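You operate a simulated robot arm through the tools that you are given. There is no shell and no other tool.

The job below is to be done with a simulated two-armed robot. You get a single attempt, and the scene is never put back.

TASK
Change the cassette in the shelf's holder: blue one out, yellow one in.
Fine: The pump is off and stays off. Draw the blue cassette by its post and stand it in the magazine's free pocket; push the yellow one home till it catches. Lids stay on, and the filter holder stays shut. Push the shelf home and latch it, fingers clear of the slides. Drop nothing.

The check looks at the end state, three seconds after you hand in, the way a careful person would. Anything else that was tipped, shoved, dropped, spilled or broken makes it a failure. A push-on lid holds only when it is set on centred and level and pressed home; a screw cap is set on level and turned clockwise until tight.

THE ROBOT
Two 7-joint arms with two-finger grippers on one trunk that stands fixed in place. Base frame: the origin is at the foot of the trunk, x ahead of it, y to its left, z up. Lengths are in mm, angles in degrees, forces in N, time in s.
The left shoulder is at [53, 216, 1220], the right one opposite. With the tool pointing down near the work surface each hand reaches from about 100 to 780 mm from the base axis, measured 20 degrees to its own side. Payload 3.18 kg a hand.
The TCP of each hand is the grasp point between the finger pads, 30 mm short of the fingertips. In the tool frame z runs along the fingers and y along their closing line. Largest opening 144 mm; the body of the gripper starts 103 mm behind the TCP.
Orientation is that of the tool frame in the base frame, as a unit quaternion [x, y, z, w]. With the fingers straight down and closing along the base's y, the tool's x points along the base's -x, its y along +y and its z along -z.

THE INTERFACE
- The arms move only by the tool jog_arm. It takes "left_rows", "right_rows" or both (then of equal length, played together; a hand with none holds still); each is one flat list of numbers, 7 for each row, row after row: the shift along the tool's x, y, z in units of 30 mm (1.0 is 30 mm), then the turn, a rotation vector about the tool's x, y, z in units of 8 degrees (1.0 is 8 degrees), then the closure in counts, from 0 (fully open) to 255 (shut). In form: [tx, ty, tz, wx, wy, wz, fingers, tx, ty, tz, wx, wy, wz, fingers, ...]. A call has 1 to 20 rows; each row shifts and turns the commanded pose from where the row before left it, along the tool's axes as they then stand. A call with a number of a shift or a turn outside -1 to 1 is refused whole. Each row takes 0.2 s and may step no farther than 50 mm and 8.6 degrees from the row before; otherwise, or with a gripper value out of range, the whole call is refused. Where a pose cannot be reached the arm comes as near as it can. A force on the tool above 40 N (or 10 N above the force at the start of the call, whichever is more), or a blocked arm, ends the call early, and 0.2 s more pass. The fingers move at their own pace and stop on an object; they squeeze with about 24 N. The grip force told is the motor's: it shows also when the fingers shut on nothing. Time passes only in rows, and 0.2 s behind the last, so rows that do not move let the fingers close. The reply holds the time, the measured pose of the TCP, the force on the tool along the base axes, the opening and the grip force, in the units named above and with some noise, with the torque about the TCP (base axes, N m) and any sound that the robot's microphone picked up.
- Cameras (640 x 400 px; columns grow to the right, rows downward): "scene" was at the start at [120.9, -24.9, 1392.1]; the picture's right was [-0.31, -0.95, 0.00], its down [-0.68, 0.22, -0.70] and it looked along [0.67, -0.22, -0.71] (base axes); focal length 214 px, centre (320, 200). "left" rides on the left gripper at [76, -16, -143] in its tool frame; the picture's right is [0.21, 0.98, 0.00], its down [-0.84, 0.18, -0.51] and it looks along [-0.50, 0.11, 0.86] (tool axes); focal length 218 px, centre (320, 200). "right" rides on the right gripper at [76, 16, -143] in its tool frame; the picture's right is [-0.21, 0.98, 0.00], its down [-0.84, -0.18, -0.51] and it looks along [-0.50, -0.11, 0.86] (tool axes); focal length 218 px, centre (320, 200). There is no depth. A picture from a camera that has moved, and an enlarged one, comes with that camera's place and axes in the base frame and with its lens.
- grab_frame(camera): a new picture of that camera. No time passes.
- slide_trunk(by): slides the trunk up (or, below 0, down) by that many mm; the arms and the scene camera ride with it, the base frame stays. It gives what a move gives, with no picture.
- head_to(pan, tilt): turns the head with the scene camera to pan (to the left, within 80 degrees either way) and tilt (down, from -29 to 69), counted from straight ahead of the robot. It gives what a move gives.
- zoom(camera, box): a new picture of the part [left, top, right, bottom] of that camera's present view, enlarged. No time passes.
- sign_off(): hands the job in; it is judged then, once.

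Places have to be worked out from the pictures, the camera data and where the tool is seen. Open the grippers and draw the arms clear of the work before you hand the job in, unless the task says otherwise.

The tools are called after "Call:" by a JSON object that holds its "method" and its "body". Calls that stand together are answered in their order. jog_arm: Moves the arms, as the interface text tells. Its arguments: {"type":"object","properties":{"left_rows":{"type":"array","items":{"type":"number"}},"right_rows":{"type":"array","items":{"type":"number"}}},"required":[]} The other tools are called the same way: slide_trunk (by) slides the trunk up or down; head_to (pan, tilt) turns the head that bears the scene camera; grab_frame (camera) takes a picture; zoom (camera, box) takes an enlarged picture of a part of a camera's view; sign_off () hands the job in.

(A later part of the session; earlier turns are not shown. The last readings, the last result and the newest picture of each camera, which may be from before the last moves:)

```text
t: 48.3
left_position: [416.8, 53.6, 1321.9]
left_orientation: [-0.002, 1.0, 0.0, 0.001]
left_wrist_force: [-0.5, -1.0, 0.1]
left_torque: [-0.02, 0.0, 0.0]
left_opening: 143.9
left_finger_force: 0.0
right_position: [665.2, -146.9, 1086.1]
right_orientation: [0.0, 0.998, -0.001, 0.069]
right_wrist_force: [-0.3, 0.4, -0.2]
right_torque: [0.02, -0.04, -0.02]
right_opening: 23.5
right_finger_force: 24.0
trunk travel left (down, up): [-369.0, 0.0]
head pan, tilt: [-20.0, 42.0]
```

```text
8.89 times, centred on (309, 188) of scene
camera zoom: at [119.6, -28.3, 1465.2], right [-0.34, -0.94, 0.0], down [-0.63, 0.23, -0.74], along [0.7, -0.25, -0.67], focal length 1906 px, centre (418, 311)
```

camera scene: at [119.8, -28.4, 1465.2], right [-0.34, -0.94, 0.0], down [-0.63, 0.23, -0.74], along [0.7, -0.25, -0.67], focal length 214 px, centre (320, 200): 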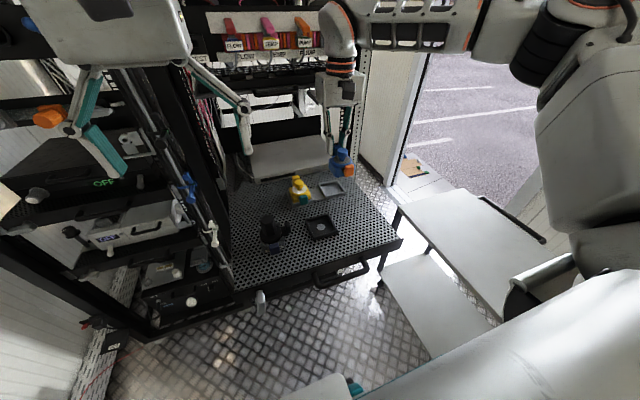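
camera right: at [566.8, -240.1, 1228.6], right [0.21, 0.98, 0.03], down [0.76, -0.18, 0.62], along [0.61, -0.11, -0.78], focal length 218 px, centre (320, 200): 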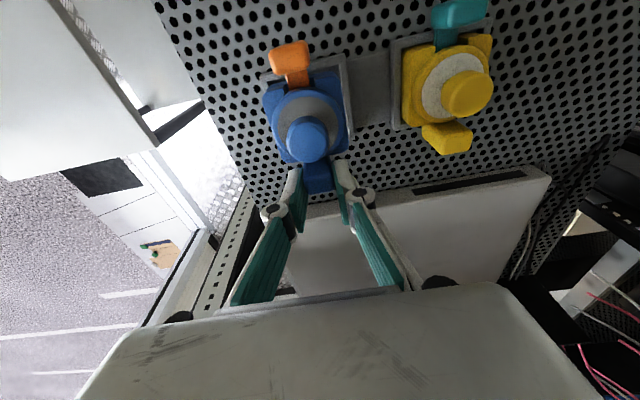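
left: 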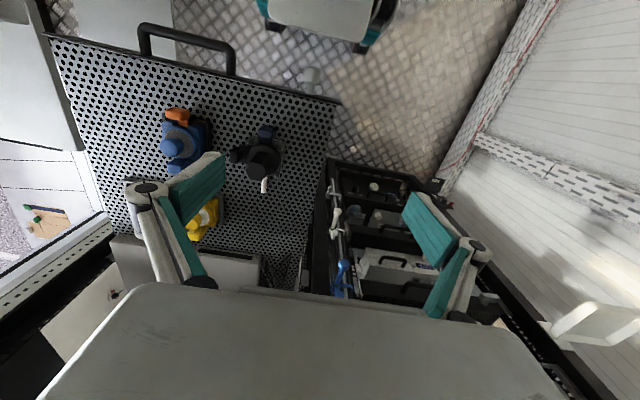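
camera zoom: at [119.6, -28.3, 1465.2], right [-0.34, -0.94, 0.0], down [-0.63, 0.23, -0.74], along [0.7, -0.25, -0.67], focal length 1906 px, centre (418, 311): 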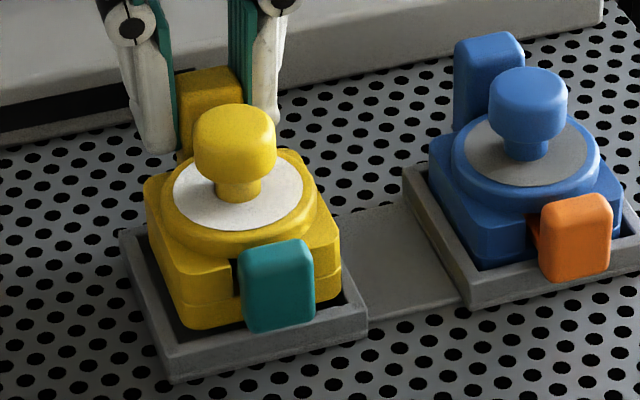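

Yellow rises level with lid on. I lift 25 mm more and carry it to above the holder: shift (−140.5, −19.2).

Call:
{"method": "jog_arm", "body": {"right_rows": [-0.058, 0, -0.4125, 0, 0, 0, 255, -0.058, 0, -0.4125, 0, 0, 0, 255, 0.6, 0, -0.084, 0, 0, 0, 255, 0.85, -0.16, -0.119, 0, 0, 0, 255, 0.85, -0.16, -0.119, 0, 0, 0, 255, 0.85, -0.16, -0.119, 0, 0, 0, 255, 0.85, -0.16, -0.119, 0, 0, 0, 255, 0.637, 0, -0.089, 0, 0, 0, 255, 0, 0, 0, 0, 0, 0, 255]}}

Call:
{"method": "zoom", "body": {"camera": "scene", "box": [284, 185, 364, 245]}}

Call:
{"method": "grab_frame", "body": {"camera": "right"}}

```text
t: 50.3
left_position: [415.6, 53.6, 1322.3]
left_orientation: [-0.001, 1.0, -0.001, 0.0]
left_wrist_force: [-0.1, 0.1, -0.3]
left_torque: [-0.04, 0.01, 0.04]
left_opening: 143.9
left_finger_force: 0.1
right_position: [524.0, -168.6, 1111.4]
right_orientation: [0.001, 0.998, -0.001, 0.07]
right_wrist_force: [0.1, -0.1, -0.7]
right_torque: [0.01, -0.04, 0.01]
right_opening: 23.6
right_finger_force: 23.8
trunk travel left (down, up): [-369.0, 0.0]
head pan, tilt: [-20.0, 42.0]
```

```text
6.67 times, centred on (324, 215) of scene
camera zoom: at [119.8, -28.3, 1465.2], right [-0.34, -0.94, 0.0], down [-0.63, 0.23, -0.74], along [0.7, -0.25, -0.67], focal length 1430 px, centre (293, 100)
```

zoom: 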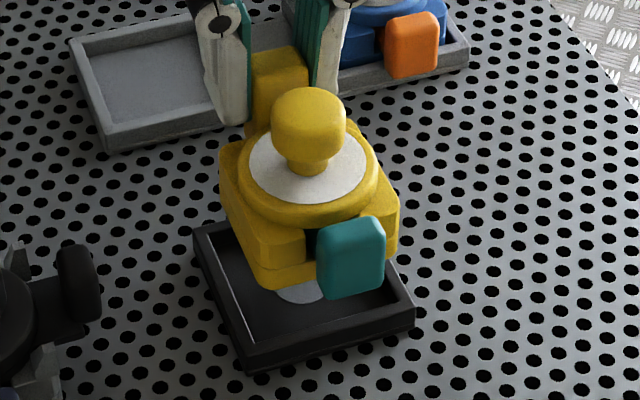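

```text
taken
camera right: at [427.6, -150.1, 1242.0], right [0.21, 0.98, 0.03], down [0.76, -0.18, 0.62], along [0.61, -0.11, -0.78], focal length 218 px, centre (320, 200)
```

right: 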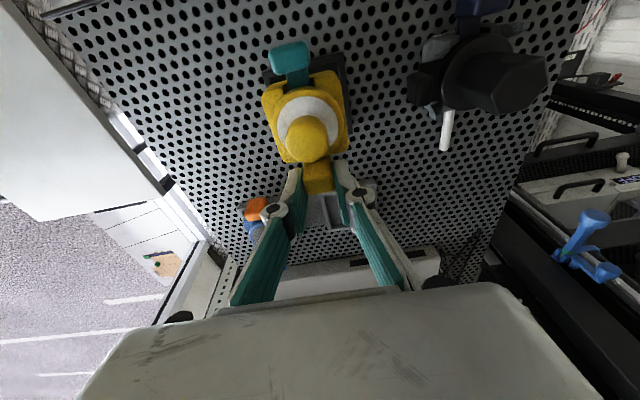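

Vision puts the yellow cassette at about (487.4, −168.5): x is right, y is ~3.3 mm too far right. Correct y and lower 15 mm, then compare edges.

Call:
{"method": "jog_arm", "body": {"right_rows": [0, 0.11, 0, 0, 0, 0, 255, 0.035, 0, 0.2475, 0, 0, 0, 255, 0.035, 0, 0.2475, 0, 0, 0, 255, 0, 0, 0, 0, 0, 0, 255]}}

Call:
{"method": "zoom", "body": {"camera": "scene", "box": [295, 200, 345, 240]}}

Call:
{"method": "zoom", "body": {"camera": "right", "box": [240, 30, 380, 210]}}

```text
t: 51.3
left_position: [415.1, 53.2, 1322.8]
left_orientation: [-0.001, 1.0, -0.001, 0.0]
left_wrist_force: [0.4, -0.2, 1.1]
left_torque: [0.04, -0.01, -0.01]
left_opening: 144.0
left_finger_force: 0.0
right_position: [524.2, -163.6, 1096.4]
right_orientation: [0.001, 0.997, -0.001, 0.071]
right_wrist_force: [-0.6, 0.0, -0.3]
right_torque: [0.01, -0.05, -0.03]
right_opening: 23.6
right_finger_force: 24.0
trunk travel left (down, up): [-369.0, 0.0]
head pan, tilt: [-20.0, 42.0]
```

```text
10.00 times, centred on (320, 220) of scene
camera zoom: at [119.4, -28.4, 1465.3], right [-0.34, -0.94, 0.0], down [-0.63, 0.23, -0.74], along [0.7, -0.25, -0.67], focal length 2145 px, centre (320, 0)
```

zoom: 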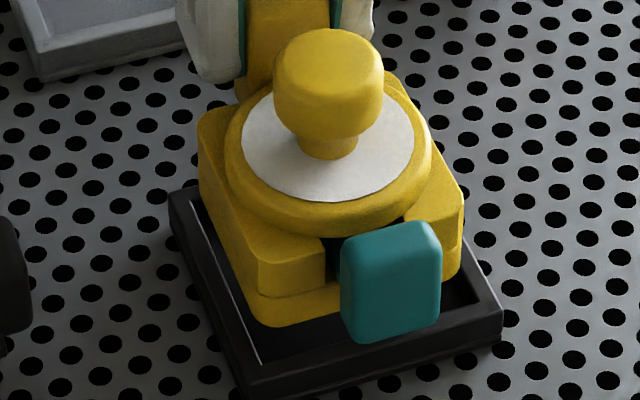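

```text
2.22 times, centred on (310, 120) of right
camera zoom: at [427.3, -146.5, 1226.9], right [0.21, 0.98, 0.03], down [0.76, -0.18, 0.62], along [0.61, -0.11, -0.78], focal length 485 px, centre (342, 378)
```

zoom: 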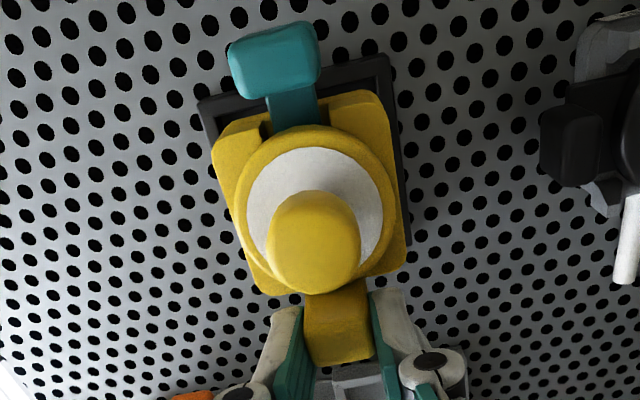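

Now at (487.4, −164.7) by vision — aligned with the holder centre. Lower 11 mm to about rim level and check gaps.

Call:
{"method": "jog_arm", "body": {"right_rows": [0.0255, 0, 0.1815, 0, 0, 0, 255, 0.0255, 0, 0.1815, 0, 0, 0, 255, 0, 0, 0, 0, 0, 0, 255]}}

Call:
{"method": "zoom", "body": {"camera": "scene", "box": [300, 210, 340, 240]}}

Call:
{"method": "zoom", "body": {"camera": "right", "box": [250, 30, 370, 170]}}

Call:
{"method": "zoom", "body": {"camera": "left", "box": [130, 60, 250, 180]}}

```text
t: 52.1
left_position: [415.7, 52.1, 1322.5]
left_orientation: [-0.001, 1.0, -0.001, 0.0]
left_wrist_force: [0.6, -0.5, -0.5]
left_torque: [-0.01, 0.01, -0.02]
left_opening: 144.1
left_finger_force: 0.0
right_position: [522.9, -162.5, 1085.8]
right_orientation: [0.001, 0.998, -0.001, 0.07]
right_wrist_force: [-0.3, -0.2, -0.7]
right_torque: [-0.01, -0.04, -0.01]
right_opening: 23.4
right_finger_force: 24.9
trunk travel left (down, up): [-369.0, 0.0]
head pan, tilt: [-20.0, 42.0]
```

```text
13.33 times, centred on (320, 225) of scene
camera zoom: at [119.5, -28.3, 1465.3], right [-0.34, -0.94, 0.0], down [-0.63, 0.23, -0.74], along [0.7, -0.25, -0.67], focal length 2860 px, centre (320, -133)
```

zoom: 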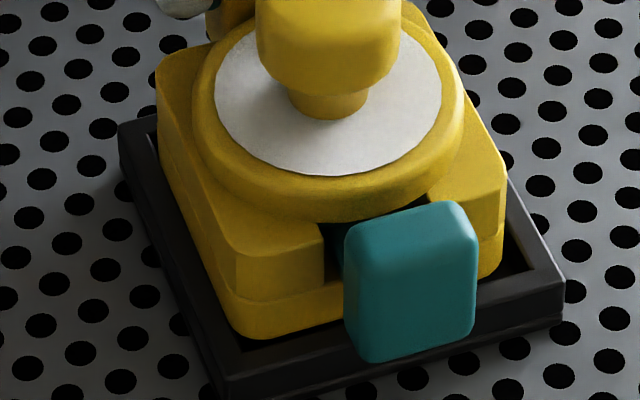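

```text
2.86 times, centred on (310, 100) of right
camera zoom: at [427.5, -145.9, 1215.7], right [0.21, 0.98, 0.03], down [0.76, -0.18, 0.62], along [0.61, -0.11, -0.78], focal length 624 px, centre (349, 486)
```

zoom: 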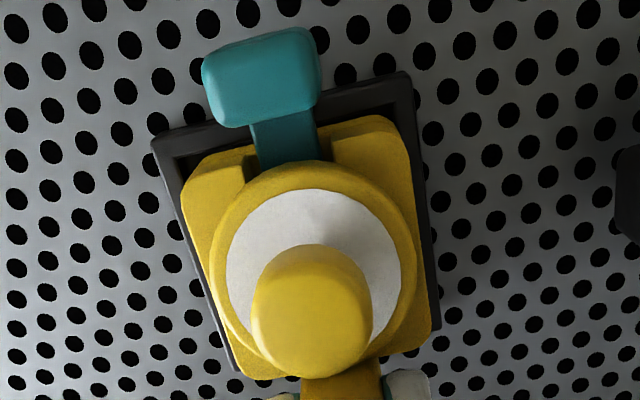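

```text
3.33 times, centred on (190, 120) of left
camera zoom: at [339.1, 36.4, 1464.8], right [-0.21, 0.98, 0.0], down [0.84, 0.18, 0.51], along [0.5, 0.11, -0.86], focal length 728 px, centre (753, 467)
```

zoom: 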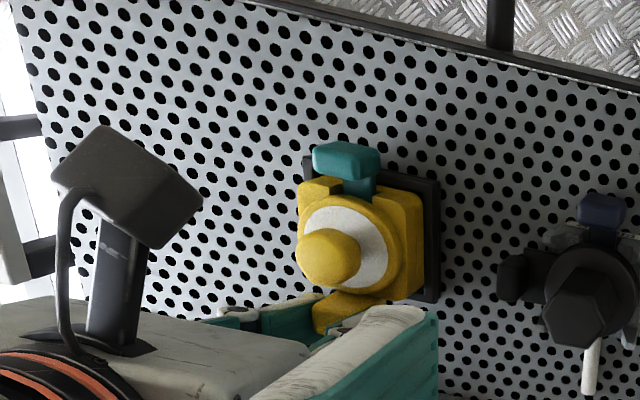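

Comparing base and rim corners, the cassette is ~1.5 mm toward +y of centre. I trim that and lower 4 mm into the mouth, watching forces.

Call:
{"method": "jog_arm", "body": {"right_rows": [0, -0.05, 0, 0, 0, 0, 255, 0.009, 0, 0.066, 0, 0, 0, 255, 0.009, 0, 0.066, 0, 0, 0, 255, 0, 0, 0, 0, 0, 0, 255]}}

Call:
{"method": "zoom", "body": {"camera": "scene", "box": [300, 210, 340, 240]}}

Call:
{"method": "zoom", "body": {"camera": "right", "box": [250, 30, 370, 170]}}

```text
t: 53.1
left_position: [415.2, 52.7, 1322.7]
left_orientation: [-0.002, 1.0, -0.001, 0.0]
left_wrist_force: [0.8, 0.2, 1.2]
left_torque: [0.01, 0.01, -0.02]
left_opening: 144.1
left_finger_force: 0.0
right_position: [523.0, -164.1, 1081.1]
right_orientation: [0.001, 0.998, -0.001, 0.07]
right_wrist_force: [-0.2, 0.1, -0.8]
right_torque: [0.0, -0.05, 0.03]
right_opening: 23.5
right_finger_force: 24.3
trunk travel left (down, up): [-369.0, 0.0]
head pan, tilt: [-20.0, 42.0]
```

```text
13.33 times, centred on (320, 225) of scene
camera zoom: at [119.4, -28.3, 1465.3], right [-0.34, -0.94, 0.0], down [-0.63, 0.23, -0.74], along [0.7, -0.25, -0.67], focal length 2860 px, centre (320, -133)
```

zoom: 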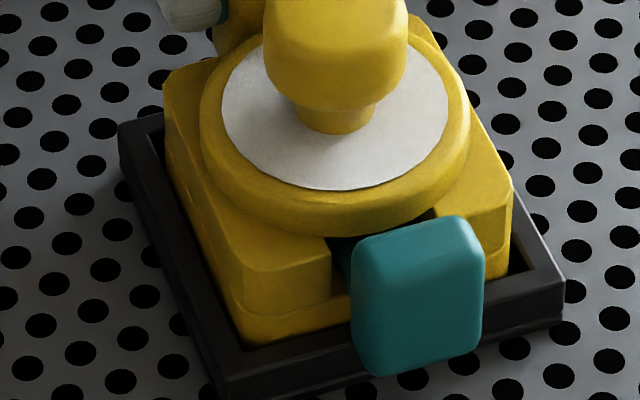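

```text
2.86 times, centred on (310, 100) of right
camera zoom: at [427.1, -147.2, 1211.4], right [0.21, 0.98, 0.03], down [0.76, -0.18, 0.62], along [0.61, -0.11, -0.78], focal length 624 px, centre (349, 486)
```

zoom: 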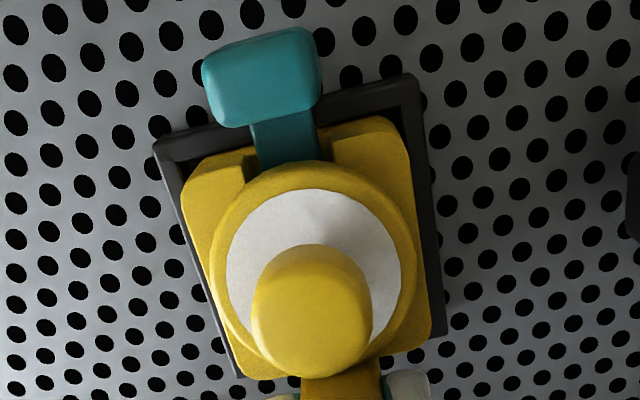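

It is entering the holder freely with even gaps. Continue down in 1 mm steps.

Call:
{"method": "jog_arm", "body": {"right_rows": [0.005, 0, 0.033, 0, 0, 0, 255, 0.005, 0, 0.033, 0, 0, 0, 255, 0.005, 0, 0.033, 0, 0, 0, 255]}}

Call:
{"method": "zoom", "body": {"camera": "scene", "box": [300, 210, 340, 240]}}

```text
t: 53.9
left_position: [415.5, 51.7, 1322.3]
left_orientation: [-0.001, 1.0, -0.001, 0.0]
left_wrist_force: [-0.1, -0.7, 0.2]
left_torque: [0.01, 0.0, 0.01]
left_opening: 144.1
left_finger_force: 0.0
right_position: [524.0, -163.8, 1077.7]
right_orientation: [0.001, 0.998, -0.001, 0.069]
right_wrist_force: [-0.2, -1.2, -0.7]
right_torque: [-0.08, -0.04, 0.06]
right_opening: 23.4
right_finger_force: 24.2
trunk travel left (down, up): [-369.0, 0.0]
head pan, tilt: [-20.0, 42.0]
```

```text
13.33 times, centred on (320, 225) of scene
camera zoom: at [119.5, -28.5, 1465.2], right [-0.34, -0.94, 0.0], down [-0.63, 0.23, -0.74], along [0.7, -0.25, -0.67], focal length 2860 px, centre (320, -133)
```

zoom: 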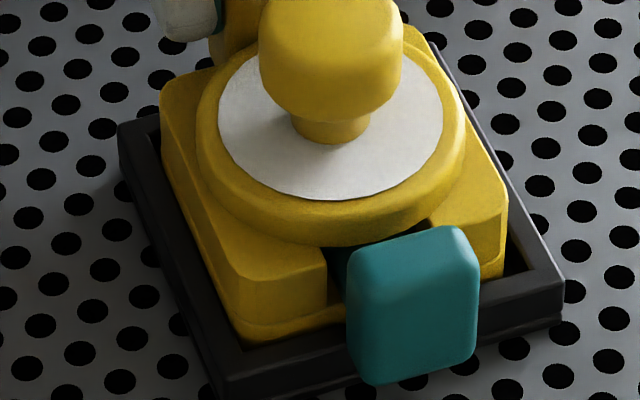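

No resistance yet (TCP z=1077.7). Continue in ~0.8 mm steps toward the floor/catch.

Call:
{"method": "jog_arm", "body": {"right_rows": [0.004, 0, 0.028, 0, 0, 0, 255, 0.004, 0, 0.028, 0, 0, 0, 255]}}

Call:
{"method": "zoom", "body": {"camera": "scene", "box": [300, 210, 340, 240]}}

```text
t: 54.5
left_position: [416.9, 51.5, 1322.5]
left_orientation: [-0.001, 1.0, -0.001, 0.0]
left_wrist_force: [0.4, -0.5, 0.6]
left_torque: [0.0, -0.03, -0.01]
left_opening: 143.9
left_finger_force: 0.0
right_position: [523.3, -165.4, 1076.7]
right_orientation: [0.002, 0.998, -0.002, 0.069]
right_wrist_force: [2.7, -6.9, -2.8]
right_torque: [-0.18, -0.09, 0.09]
right_opening: 23.2
right_finger_force: 24.0
trunk travel left (down, up): [-369.0, 0.0]
head pan, tilt: [-20.0, 42.0]
```

```text
13.33 times, centred on (320, 225) of scene
camera zoom: at [119.9, -29.0, 1465.2], right [-0.34, -0.94, 0.0], down [-0.63, 0.23, -0.74], along [0.7, -0.25, -0.67], focal length 2860 px, centre (320, -133)
```

zoom: 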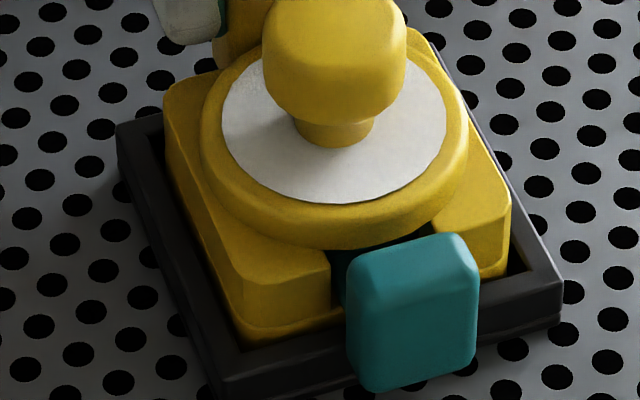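

There's now a −y pull of ~7 N and slight downward pull — the seat seems to be drawing the cassette toward its centre. I follow it ~0.7 mm in −y and lower another 0.8 mm.

Call:
{"method": "jog_arm", "body": {"right_rows": [-0.008, -0.025, 0, 0, 0, 0, 255, 0.004, 0, 0.028, 0, 0, 0, 255, 0, 0, 0, 0, 0, 0, 255]}}

```text
t: 55.3
left_position: [416.1, 53.5, 1321.5]
left_orientation: [-0.001, 1.0, -0.001, 0.001]
left_wrist_force: [-0.1, 0.3, 0.0]
left_torque: [-0.02, -0.01, -0.03]
left_opening: 144.2
left_finger_force: 0.1
right_position: [523.5, -165.6, 1077.3]
right_orientation: [0.001, 0.997, 0.001, 0.071]
right_wrist_force: [3.9, -0.4, 1.1]
right_torque: [-0.01, 0.25, 0.04]
right_opening: 23.4
right_finger_force: 24.6
trunk travel left (down, up): [-369.0, 0.0]
head pan, tilt: [-20.0, 42.0]
```

Side pull is gone; small +x push remains. I nudge +0.4 mm in x and press down further in small steps.

Call:
{"method": "jog_arm", "body": {"right_rows": [-0.013, 0, 0.002, 0, 0, 0, 255, 0.004, 0, 0.028, 0, 0, 0, 255, 0.004, 0, 0.028, 0, 0, 0, 255, 0, 0, 0, 0, 0, 0, 255]}}

Call:
{"method": "zoom", "body": {"camera": "scene", "box": [300, 210, 340, 240]}}

```text
t: 56.3
left_position: [413.9, 52.5, 1323.4]
left_orientation: [-0.001, 1.0, -0.001, 0.001]
left_wrist_force: [0.1, 0.4, 0.2]
left_torque: [0.02, 0.02, -0.01]
left_opening: 144.1
left_finger_force: 0.1
right_position: [523.3, -165.0, 1076.4]
right_orientation: [0.001, 0.997, 0.0, 0.071]
right_wrist_force: [-1.4, -3.6, 23.2]
right_torque: [-0.1, 0.06, 0.03]
right_opening: 23.1
right_finger_force: 23.9
trunk travel left (down, up): [-369.0, 0.0]
head pan, tilt: [-20.0, 42.0]
```

```text
13.33 times, centred on (320, 225) of scene
camera zoom: at [117.4, -28.3, 1465.5], right [-0.34, -0.94, 0.0], down [-0.63, 0.23, -0.74], along [0.7, -0.25, -0.67], focal length 2860 px, centre (320, -133)
```

zoom: 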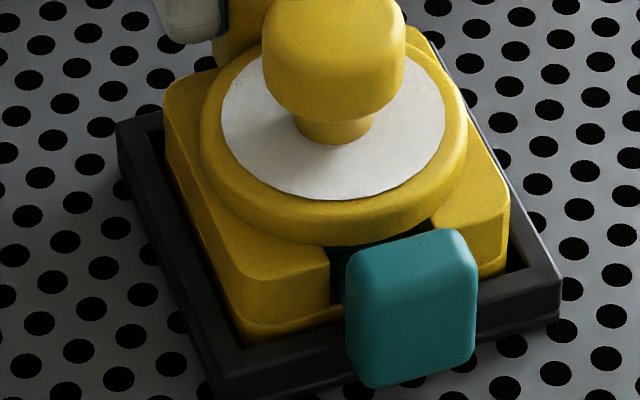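

23 N of downward push with the post; no click heard yet. I'd rather push centrally, so I relax, release the post and rise to press on the middle of the cassette.

Call:
{"method": "jog_arm", "body": {"right_rows": [-0.004, 0, -0.03, 0, 0, 0, 255, 0, 0, 0, 0, 0, 0, 210, 0, 0, 0, 0, 0, 0, 190, 0, 0, 0, 0, 0, 0, 150, -0.097, 0, -0.69, 0, 0, 0, 150, -0.097, 0, -0.69, 0, 0, 0, 150, 0, 0, 0, 0, 0, 0, 150]}}

Call:
{"method": "zoom", "body": {"camera": "scene", "box": [295, 195, 345, 240]}}

Call:
{"method": "zoom", "body": {"camera": "right", "box": [250, 30, 370, 170]}}

Call:
{"method": "zoom", "body": {"camera": "left", "box": [160, 80, 250, 170]}}

```text
t: 57.9
left_position: [416.2, 53.1, 1323.2]
left_orientation: [-0.001, 1.0, -0.001, 0.0]
left_wrist_force: [-1.0, 0.0, 0.4]
left_torque: [-0.01, 0.01, 0.0]
left_opening: 144.3
left_finger_force: 0.0
right_position: [524.3, -165.1, 1116.2]
right_orientation: [0.0, 0.998, -0.001, 0.07]
right_wrist_force: [0.4, -0.3, -0.7]
right_torque: [0.01, 0.0, -0.01]
right_opening: 59.5
right_finger_force: 0.0
trunk travel left (down, up): [-369.0, 0.0]
head pan, tilt: [-20.0, 42.0]
```

```text
8.89 times, centred on (320, 218) of scene
camera zoom: at [119.4, -28.4, 1465.2], right [-0.34, -0.94, 0.0], down [-0.63, 0.23, -0.74], along [0.7, -0.25, -0.67], focal length 1906 px, centre (320, 44)
```

zoom: 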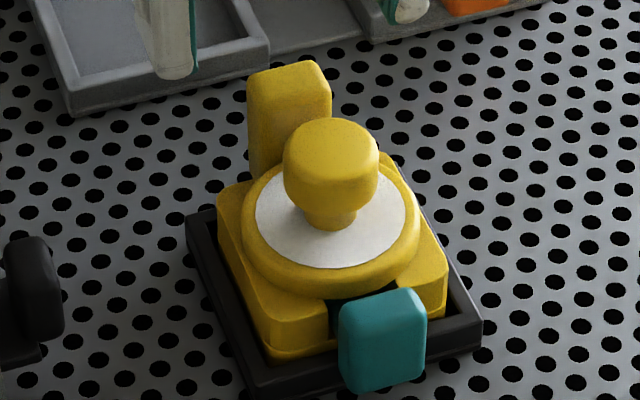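

```text
2.86 times, centred on (310, 100) of right
camera zoom: at [428.8, -148.3, 1247.2], right [0.21, 0.98, 0.03], down [0.76, -0.18, 0.62], along [0.61, -0.11, -0.78], focal length 624 px, centre (349, 486)
```

zoom: 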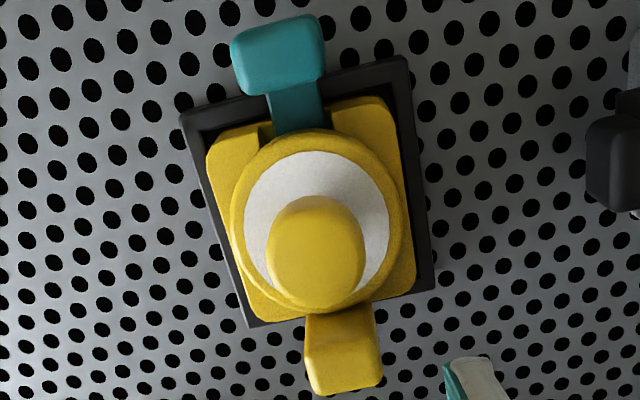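

```text
4.44 times, centred on (205, 125) of left
camera zoom: at [339.1, 36.2, 1464.8], right [-0.21, 0.98, 0.0], down [0.84, 0.18, 0.51], along [0.5, 0.11, -0.86], focal length 970 px, centre (831, 533)
```

zoom: 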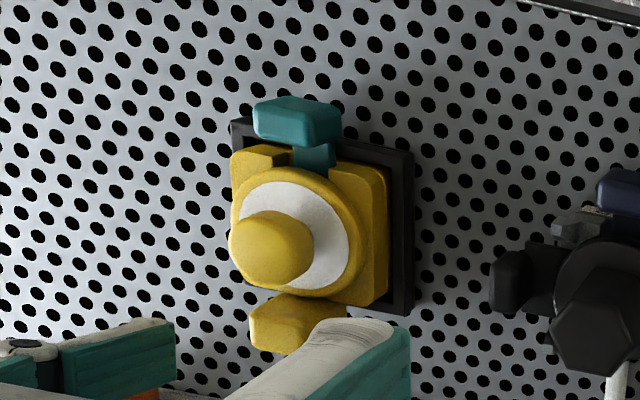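

Yellow sits in the holder, level, lid on. I straighten the hand, move over the knob centre, close the fingers and press down centrally.

Call:
{"method": "jog_arm", "body": {"right_rows": [0, 0, 0, 0, 0.5, 0, 150, 0, 0, 0, 0, 0.5, 0, 150, 0.6, 0, 0, 0, 0, 0, 150, 0.6, 0, 0, 0, 0, 0, 255, 0, 0, 0, 0, 0, 0, 255, 0, 0, 0, 0, 0, 0, 255]}}

Call:
{"method": "zoom", "body": {"camera": "right", "box": [250, 80, 390, 220]}}

Call:
{"method": "zoom", "body": {"camera": "scene", "box": [295, 195, 345, 240]}}

```text
t: 59.3
left_position: [415.6, 51.8, 1321.8]
left_orientation: [-0.001, 1.0, -0.001, 0.0]
left_wrist_force: [-0.2, 1.0, 0.1]
left_torque: [0.01, 0.01, 0.02]
left_opening: 144.1
left_finger_force: 0.0
right_position: [489.0, -164.0, 1117.7]
right_orientation: [0.0, 1.0, 0.0, 0.0]
right_wrist_force: [-0.3, -0.3, 0.0]
right_torque: [0.0, 0.01, 0.03]
right_opening: 0.0
right_finger_force: 24.3
trunk travel left (down, up): [-369.0, 0.0]
head pan, tilt: [-20.0, 42.0]
```

```text
2.86 times, centred on (320, 150) of right
camera zoom: at [411.7, -147.5, 1260.0], right [0.21, 0.98, 0.0], down [0.84, -0.18, 0.51], along [0.5, -0.11, -0.86], focal length 624 px, centre (320, 343)
```

zoom: 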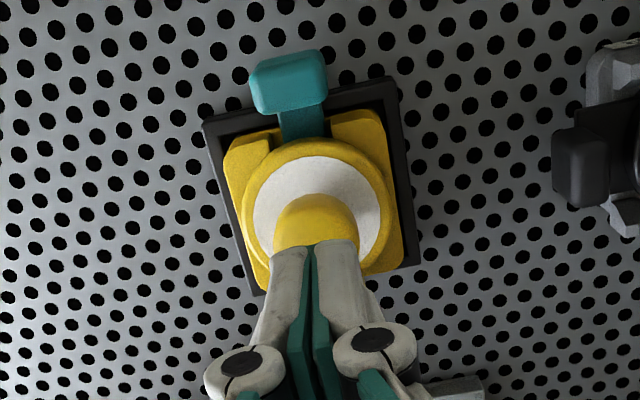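

```text
8.89 times, centred on (320, 218) of scene
camera zoom: at [119.3, -28.4, 1465.3], right [-0.34, -0.94, 0.0], down [-0.63, 0.23, -0.74], along [0.7, -0.25, -0.67], focal length 1906 px, centre (320, 44)
```

zoom: 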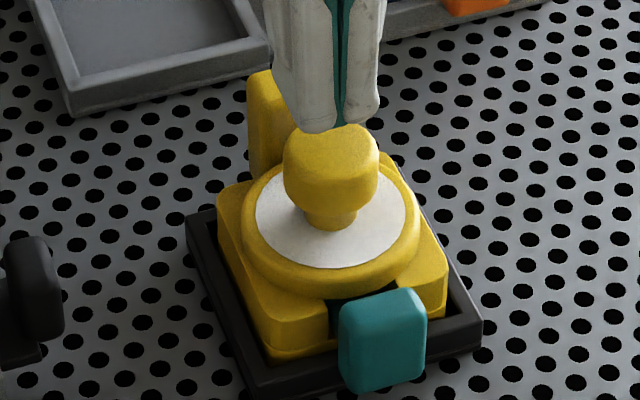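

Closed fingertips are centred over the knob. I descend to contact and press in small steps, listening for the catch.

Call:
{"method": "jog_arm", "body": {"right_rows": [0, 0, 0.25, 0, 0, 0, 255, 0, 0, 0.17, 0, 0, 0, 255, 0, 0, 0.05, 0, 0, 0, 255, 0, 0, 0.05, 0, 0, 0, 255, 0, 0, 0.03, 0, 0, 0, 255]}}

Call:
{"method": "zoom", "body": {"camera": "scene", "box": [295, 195, 345, 240]}}

```text
t: 60.5
left_position: [415.5, 52.5, 1322.9]
left_orientation: [-0.001, 1.0, -0.001, -0.001]
left_wrist_force: [-0.5, 0.2, -0.3]
left_torque: [-0.02, 0.0, -0.04]
left_opening: 144.1
left_finger_force: 0.1
right_position: [488.6, -165.6, 1102.1]
right_orientation: [0.001, 1.0, 0.0, 0.001]
right_wrist_force: [-1.7, 0.8, 10.4]
right_torque: [0.02, 0.05, -0.02]
right_opening: 6.1
right_finger_force: 24.0
trunk travel left (down, up): [-369.0, 0.0]
head pan, tilt: [-20.0, 42.0]
```

```text
8.89 times, centred on (320, 218) of scene
camera zoom: at [118.4, -28.0, 1465.5], right [-0.34, -0.94, 0.0], down [-0.63, 0.23, -0.74], along [0.7, -0.25, -0.67], focal length 1906 px, centre (320, 44)
```

zoom: 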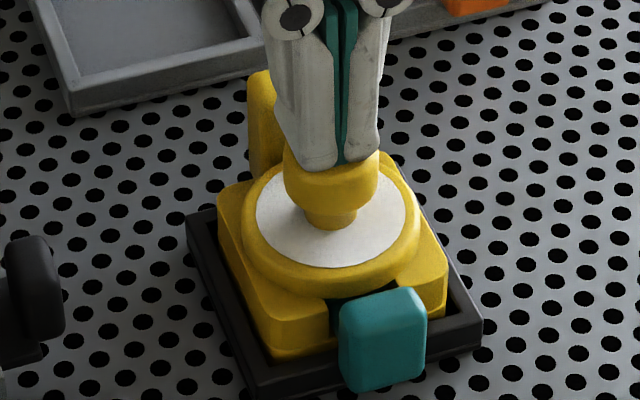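

Contact occurs at the same height (1102) as it did on the blue one when that was home. I press further to make sure it has caught.

Call:
{"method": "jog_arm", "body": {"right_rows": [0, 0, 0.03, 0, 0, 0, 255, 0, 0, 0.03, 0, 0, 0, 255, 0, 0, 0.02, 0, 0, 0, 255, 0, 0, 0.02, 0, 0, 0, 255]}}

Call:
{"method": "zoom", "body": {"camera": "scene", "box": [295, 195, 345, 240]}}

```text
t: 61.5
left_position: [415.1, 52.3, 1323.1]
left_orientation: [-0.001, 1.0, -0.001, 0.0]
left_wrist_force: [0.1, 0.2, -0.1]
left_torque: [0.01, 0.0, -0.01]
left_opening: 144.0
left_finger_force: 0.0
right_position: [489.4, -165.5, 1103.3]
right_orientation: [0.002, 1.0, 0.0, 0.003]
right_wrist_force: [2.4, -4.4, 33.2]
right_torque: [-0.17, 0.03, 0.08]
right_opening: 6.1
right_finger_force: 23.7
trunk travel left (down, up): [-369.0, 0.0]
head pan, tilt: [-20.0, 42.0]
```

```text
8.89 times, centred on (320, 218) of scene
camera zoom: at [117.6, -28.3, 1465.6], right [-0.34, -0.94, 0.0], down [-0.63, 0.23, -0.74], along [0.7, -0.25, -0.67], focal length 1906 px, centre (320, 44)
```

zoom: 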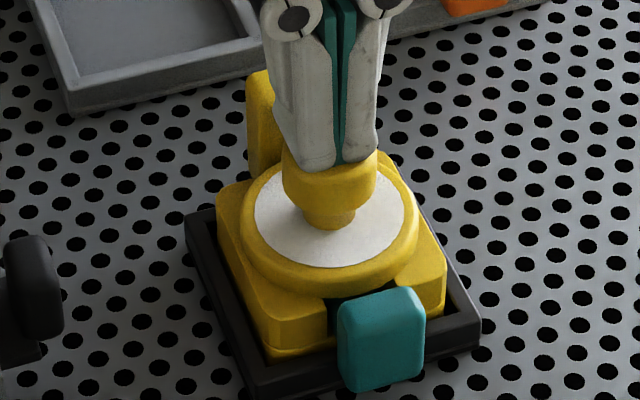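

33 N held with no give. One last firm press near the 40 N limit, then lift clear.

Call:
{"method": "jog_arm", "body": {"right_rows": [0, 0, 0.02, 0, 0, 0, 255, 0, 0, 0.02, 0, 0, 0, 255]}}

```text
t: 62.0
left_position: [415.0, 51.1, 1323.6]
left_orientation: [0.0, 1.0, -0.001, 0.001]
left_wrist_force: [0.4, 0.7, -0.2]
left_torque: [0.02, -0.03, 0.0]
left_opening: 144.2
left_finger_force: 0.0
right_position: [489.2, -165.1, 1102.0]
right_orientation: [0.002, 1.0, 0.001, 0.005]
right_wrist_force: [-2.3, -4.1, 13.0]
right_torque: [-0.04, 0.18, 0.0]
right_opening: 5.7
right_finger_force: 23.6
trunk travel left (down, up): [-369.0, 0.0]
head pan, tilt: [-20.0, 42.0]
stopped in row 2 (right hand): the force on the tool passed its limit at 44 N (the readings are from after the stop); the commanded pose is now the measured one
```

44 N reached; it's down solid. I lift clear and draw the right hand back, then restore the trunk height to compare with the first picture of the blue cassette in the same holder.

Call:
{"method": "jog_arm", "body": {"right_rows": [0, 0, -0.5, 0.015, 0.07, 0, 255, 0, 0, -0.8, 0, 0, 0, 255, 0, 0, -0.8, 0, 0, 0, 255, 0.8, -0.6, -0.5, 0, 0, 0, 200, 0.9, -0.8, -0.3, 0, 0, 0, 150, 0.9, -0.8, 0, 0, 0, 0, 100, 0.9, -0.8, 0, 0, 0, 0, 100, 0.5, -0.6, 0, 0, 0, 0, 100]}}

Call:
{"method": "slide_trunk", "body": {"by": -69}}

Call:
{"method": "zoom", "body": {"camera": "scene", "box": [280, 180, 360, 230]}}

Call:
{"method": "grab_frame", "body": {"camera": "scene"}}

```text
t: 63.8
left_position: [417.0, 53.0, 1322.9]
left_orientation: [-0.001, 1.0, -0.001, 0.0]
left_wrist_force: [-0.7, -0.3, 0.1]
left_torque: [0.03, 0.0, -0.02]
left_opening: 143.8
left_finger_force: 0.0
right_position: [369.0, -271.9, 1186.3]
right_orientation: [0.0, 1.0, -0.001, -0.002]
right_wrist_force: [-0.5, -0.6, -0.8]
right_torque: [0.01, -0.03, 0.02]
right_opening: 87.4
right_finger_force: 0.2
trunk travel left (down, up): [-369.0, 0.0]
head pan, tilt: [-20.0, 42.0]
```

```text
t: 64.9
left_position: [415.3, 54.0, 1254.8]
left_orientation: [0.0, 1.0, -0.001, 0.0]
left_wrist_force: [0.3, -0.3, 0.8]
left_torque: [-0.01, -0.03, 0.0]
left_opening: 144.0
left_finger_force: 0.0
right_position: [369.6, -272.2, 1118.5]
right_orientation: [0.001, 1.0, -0.001, -0.001]
right_wrist_force: [0.3, -0.2, 0.3]
right_torque: [0.01, -0.04, -0.02]
right_opening: 87.7
right_finger_force: 0.0
trunk travel left (down, up): [-300.0, 69.0]
head pan, tilt: [-20.0, 42.0]
```

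```text
8.00 times, centred on (320, 205) of scene
camera zoom: at [121.8, -28.1, 1397.0], right [-0.34, -0.94, 0.0], down [-0.63, 0.23, -0.74], along [0.7, -0.25, -0.67], focal length 1716 px, centre (320, 160)
```

zoom: 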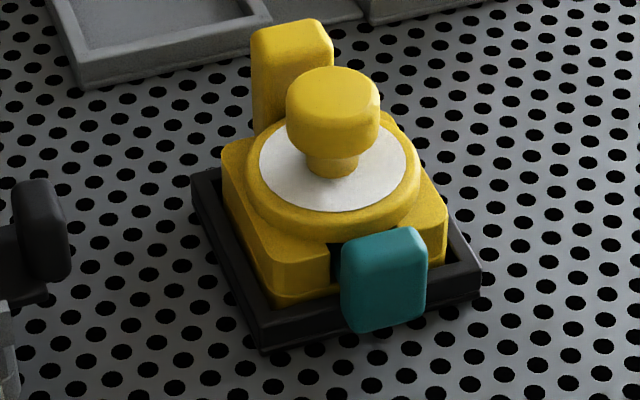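

```text
taken
camera scene: at [121.8, -28.1, 1397.0], right [-0.34, -0.94, 0.0], down [-0.63, 0.23, -0.74], along [0.7, -0.25, -0.67], focal length 214 px, centre (320, 200)
```

scene: 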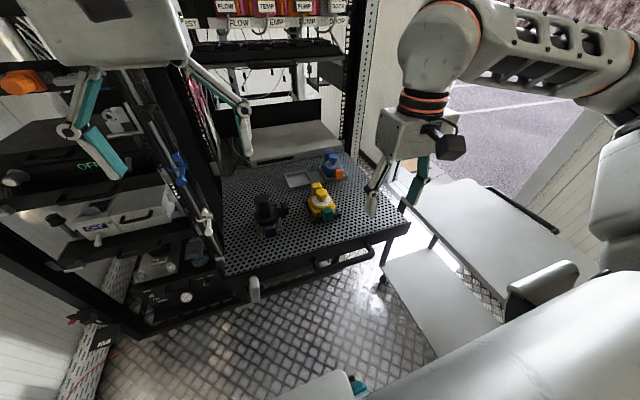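

Yellow matches the blue's original seat to within a pixel (≈0.3 mm), lid on and level; the detent pull felt on insertion also fits a caught cassette. Now for the shelf: I look closely at the lever, post and front from the head.

Call:
{"method": "head_to", "body": {"pan": 5, "tilt": 52}}

Call:
{"method": "grab_frame", "body": {"camera": "scene"}}

Call:
{"method": "zoom", "body": {"camera": "scene", "box": [260, 170, 420, 270]}}

Call:
{"method": "zoom", "body": {"camera": "scene", "box": [150, 100, 330, 240]}}

```text
t: 65.8
left_position: [415.0, 52.7, 1253.2]
left_orientation: [-0.001, 1.0, -0.001, 0.001]
left_wrist_force: [0.0, 0.4, -0.5]
left_torque: [-0.02, 0.01, -0.01]
left_opening: 144.2
left_finger_force: 0.0
right_position: [370.5, -271.5, 1119.7]
right_orientation: [0.002, 1.0, -0.001, -0.002]
right_wrist_force: [0.5, 0.4, -0.2]
right_torque: [0.02, 0.01, 0.0]
right_opening: 87.6
right_finger_force: 0.1
trunk travel left (down, up): [-300.0, 69.0]
head pan, tilt: [5.0, 52.0]
```

```text
taken
camera scene: at [118.5, 6.8, 1383.0], right [0.09, -1.0, 0.0], down [-0.78, -0.07, -0.62], along [0.61, 0.05, -0.79], focal length 214 px, centre (320, 200)
```

scene: 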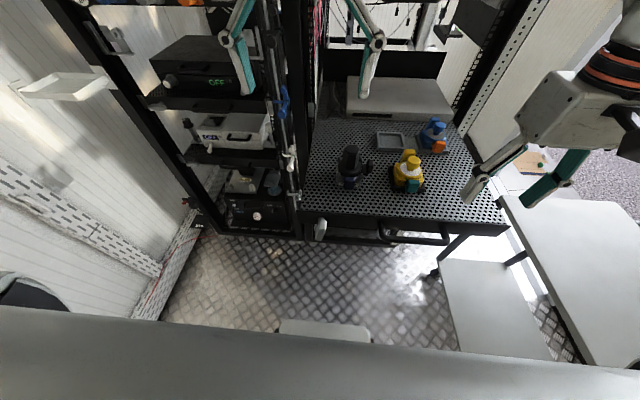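

```text
4.00 times, centred on (340, 220) of scene
camera zoom: at [118.5, 6.8, 1383.0], right [0.09, -1.0, 0.0], down [-0.78, -0.07, -0.62], along [0.61, 0.05, -0.79], focal length 858 px, centre (240, 120)
```

zoom: 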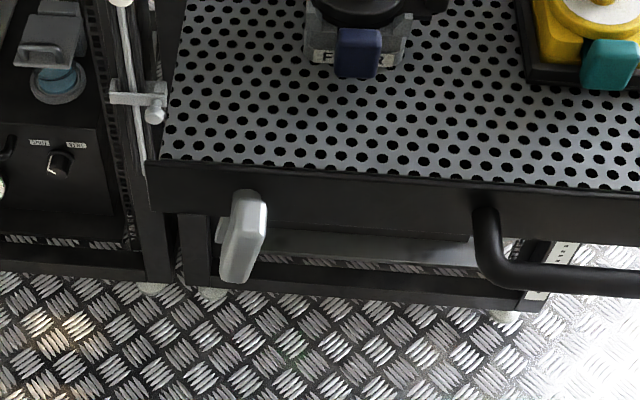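

```text
2.86 times, centred on (240, 170) of scene
camera zoom: at [118.5, 6.8, 1383.0], right [0.09, -1.0, 0.0], down [-0.78, -0.07, -0.62], along [0.61, 0.05, -0.79], focal length 613 px, centre (549, 286)
```

zoom: 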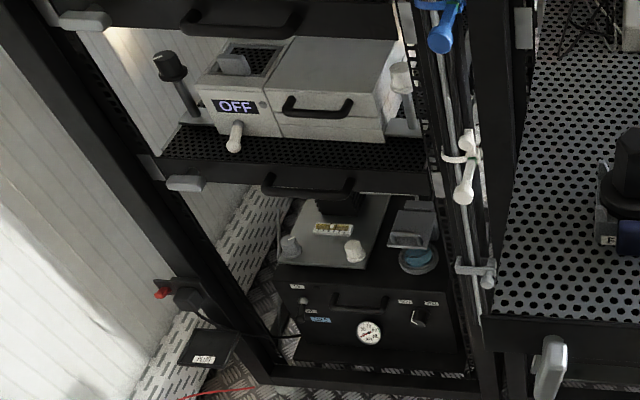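

The bay's front posts stand at about x≈797, so the shelf must travel roughly 400 mm inward, and the lever must end up pointing left over the left post like the other shelves. I take close-ups of the lever, lip, slides and the latched levers.

Call:
{"method": "zoom", "body": {"camera": "scene", "box": [290, 205, 350, 250]}}

Call:
{"method": "zoom", "body": {"camera": "scene", "box": [160, 130, 260, 200]}}

Call:
{"method": "zoom", "body": {"camera": "scene", "box": [130, 60, 260, 150]}}

Call:
{"method": "zoom", "body": {"camera": "scene", "box": [280, 180, 460, 280]}}

```text
8.89 times, centred on (320, 228) of scene
camera zoom: at [118.5, 6.8, 1383.0], right [0.09, -1.0, 0.0], down [-0.78, -0.07, -0.62], along [0.61, 0.05, -0.79], focal length 1906 px, centre (320, -44)
```

zoom: 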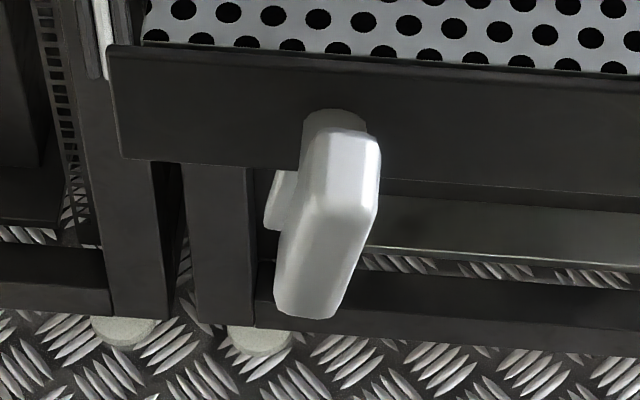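

```text
5.71 times, centred on (210, 165) of scene
camera zoom: at [118.5, 6.8, 1383.0], right [0.09, -1.0, 0.0], down [-0.78, -0.07, -0.62], along [0.61, 0.05, -0.79], focal length 1226 px, centre (949, 400)
```

zoom: 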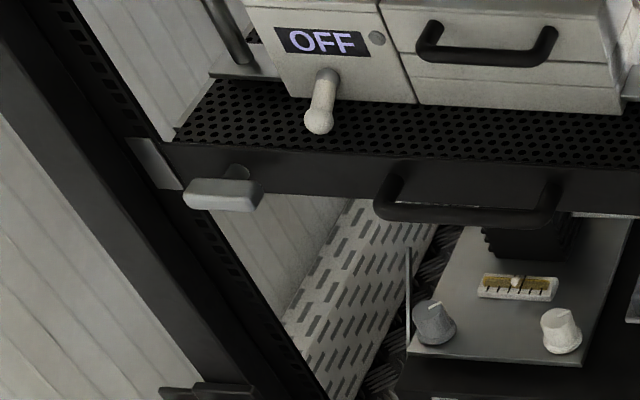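

```text
4.44 times, centred on (195, 105) of scene
camera zoom: at [118.5, 6.8, 1383.0], right [0.09, -1.0, 0.0], down [-0.78, -0.07, -0.62], along [0.61, 0.05, -0.79], focal length 953 px, centre (876, 622)
```

zoom: 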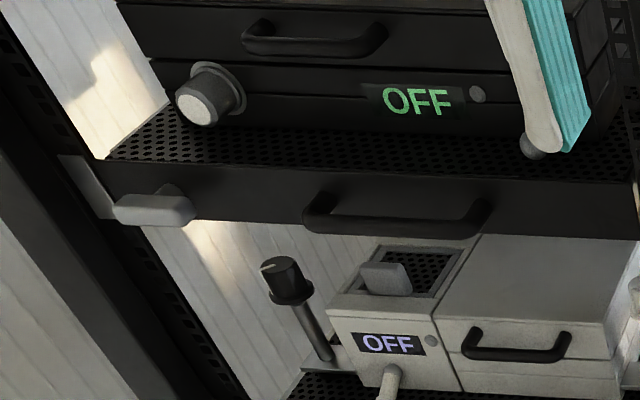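

```text
3.56 times, centred on (370, 230) of scene
camera zoom: at [118.5, 6.8, 1383.0], right [0.09, -1.0, 0.0], down [-0.78, -0.07, -0.62], along [0.61, 0.05, -0.79], focal length 763 px, centre (142, 93)
```

zoom: 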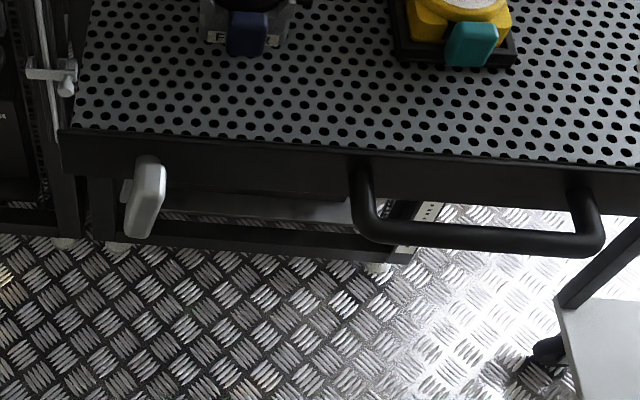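

Latched levers point left onto a grey striker on the post. Our lever hangs down at about x≈347, y≈25, z≈925–990; the lip face is z 962–1014. I first move the left hand aside to the left, then bring the right hand (fingers closed) in front of the lip at y≈−40, between lever and handle.

Call:
{"method": "jog_arm", "body": {"left_rows": [0.3, 0.7, 0, 0, 0, 0, 150, 0.3, 0.8, 0, 0, 0, 0, 150, 0.3, 0.8, 0, 0, 0, 0, 150, 0.3, 0.8, 0, 0, 0, 0, 150, 0.3, 0.8, 0, 0, 0, 0, 150, 0.3, 0.8, 0, 0, 0, 0, 150, 0.3, 0.8, 0, 0, 0, 0, 150]}}

Call:
{"method": "jog_arm", "body": {"right_rows": [0.15, 0.6, 0, 0, 0, 0, 200, 0.15, 0.8, 0, 0, 0, 0, 255, 0.15, 0.8, 0, 0, 0, 0, 255, 0.15, 0.8, 0, 0, 0, 0, 255, 0.15, 0.8, 0, 0, 0, 0, 255, 0.15, 0.8, 0, 0, 0, 0, 255, 0.15, 0.8, 0, 0, 0, 0, 255, 0.15, 0.8, 0, 0, 0, 0, 255, 0, 0.8, 0, 0, 0, 0, 255, 0, 0.75, 0, 0, 0, 0, 255]}}

Call:
{"method": "grab_frame", "body": {"camera": "scene"}}

Call:
{"method": "grab_frame", "body": {"camera": "right"}}

Call:
{"method": "grab_frame", "body": {"camera": "left"}}

```text
t: 67.4
left_position: [354.7, 219.3, 1254.0]
left_orientation: [0.0, 1.0, 0.0, 0.0]
left_wrist_force: [-0.2, 0.0, 0.0]
left_torque: [-0.03, 0.02, -0.02]
left_opening: 59.0
left_finger_force: 0.1
right_position: [368.2, -270.8, 1119.9]
right_orientation: [0.001, 1.0, -0.001, -0.001]
right_wrist_force: [0.2, 0.3, -0.4]
right_torque: [-0.03, 0.02, -0.01]
right_opening: 87.9
right_finger_force: 0.0
trunk travel left (down, up): [-300.0, 69.0]
head pan, tilt: [5.0, 52.0]
```

```text
t: 69.6
left_position: [353.1, 218.9, 1254.5]
left_orientation: [-0.001, 1.0, -0.003, -0.001]
left_wrist_force: [0.0, 1.1, 0.1]
left_torque: [-0.02, -0.01, 0.03]
left_opening: 59.4
left_finger_force: 0.1
right_position: [336.2, -38.8, 1119.2]
right_orientation: [0.002, 1.0, -0.001, -0.002]
right_wrist_force: [-0.1, 0.1, 0.3]
right_torque: [-0.02, 0.03, -0.03]
right_opening: 0.0
right_finger_force: 24.3
trunk travel left (down, up): [-300.0, 69.0]
head pan, tilt: [5.0, 52.0]
```

```text
taken
camera scene: at [118.5, 7.7, 1382.9], right [0.09, -1.0, 0.0], down [-0.79, -0.07, -0.62], along [0.61, 0.05, -0.79], focal length 214 px, centre (320, 200)
```

scene: 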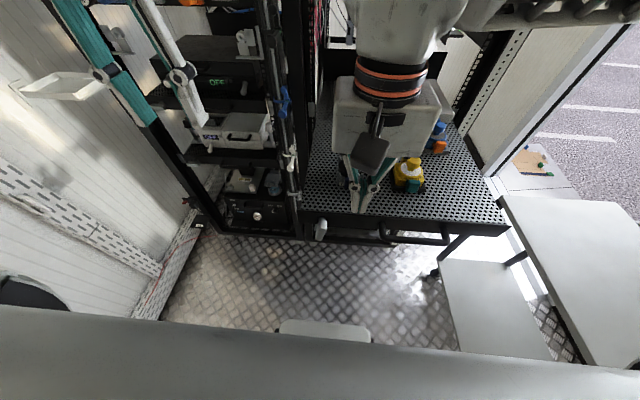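

```text
taken
camera right: at [260.0, -20.5, 1261.6], right [0.21, 0.98, 0.0], down [0.84, -0.18, 0.5], along [0.49, -0.11, -0.86], focal length 218 px, centre (320, 200)
```

right: 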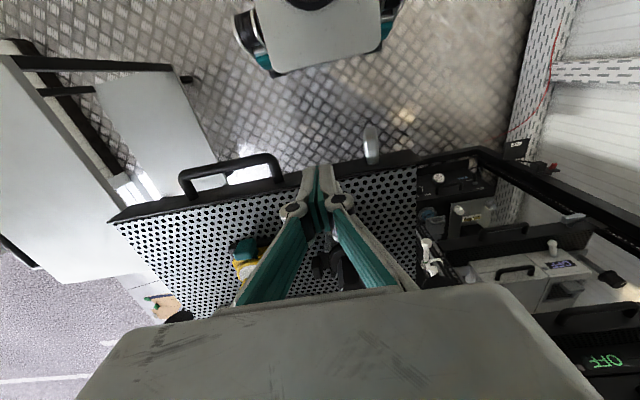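

```text
taken
camera left: at [277.2, 202.8, 1396.5], right [-0.21, 0.98, 0.0], down [0.84, 0.18, 0.51], along [0.5, 0.1, -0.86], focal length 218 px, centre (320, 200)
```

left: 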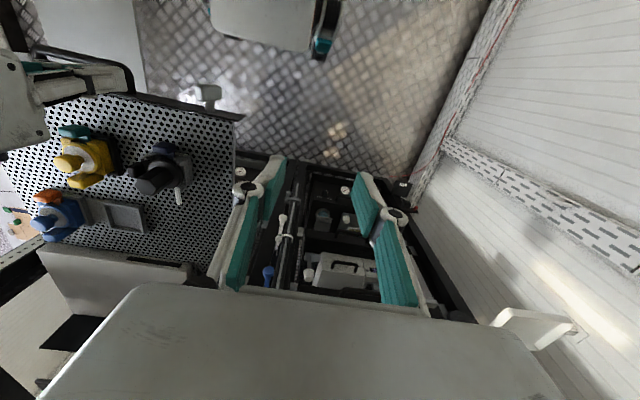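

The right hand is in front of the lip with fingers shut. I lower it in two stages, checking clearance.

Call:
{"method": "jog_arm", "body": {"right_rows": [0.1, 0, 0.7, 0, 0, 0, 255, 0.1, 0, 0.8, 0, 0, 0, 255, 0, 0, 0.8, 0, 0, 0, 255, 0, 0, 0, 0, 0, 0, 255]}}

Call:
{"method": "grab_frame", "body": {"camera": "right"}}

Call:
{"method": "zoom", "body": {"camera": "scene", "box": [290, 150, 450, 260]}}

Call:
{"method": "zoom", "body": {"camera": "left", "box": [0, 40, 260, 220]}}

```text
t: 70.6
left_position: [353.4, 218.0, 1255.1]
left_orientation: [-0.001, 1.0, -0.001, 0.0]
left_wrist_force: [0.1, -0.7, 0.6]
left_torque: [-0.02, 0.04, 0.0]
left_opening: 59.3
left_finger_force: 0.1
right_position: [329.9, -42.5, 1049.5]
right_orientation: [0.002, 1.0, 0.0, -0.002]
right_wrist_force: [0.2, 0.1, -0.3]
right_torque: [0.0, 0.0, -0.03]
right_opening: 0.1
right_finger_force: 24.1
trunk travel left (down, up): [-300.0, 69.0]
head pan, tilt: [5.0, 52.0]
```

```text
taken
camera right: at [254.2, -25.0, 1193.4], right [0.21, 0.98, 0.0], down [0.84, -0.18, 0.5], along [0.49, -0.11, -0.86], focal length 218 px, centre (320, 200)
```

right: 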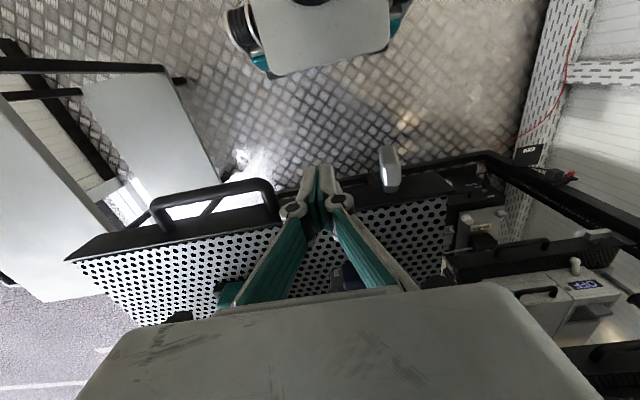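

```text
3.64 times, centred on (370, 205) of scene
camera zoom: at [118.4, 6.7, 1383.0], right [0.09, -1.0, 0.0], down [-0.78, -0.07, -0.62], along [0.61, 0.05, -0.79], focal length 780 px, centre (138, 182)
```

zoom: 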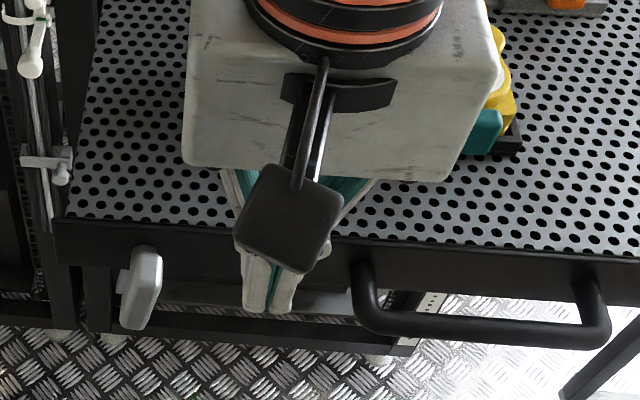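

```text
2.22 times, centred on (130, 130) of left
camera zoom: at [277.0, 201.8, 1396.7], right [-0.21, 0.98, 0.0], down [0.84, 0.18, 0.51], along [0.5, 0.11, -0.86], focal length 485 px, centre (742, 356)
```

zoom: 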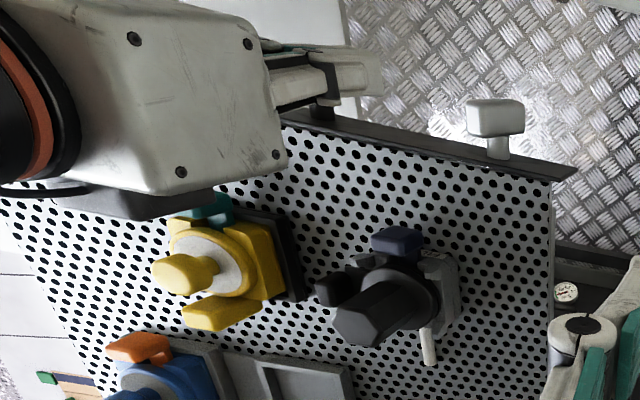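

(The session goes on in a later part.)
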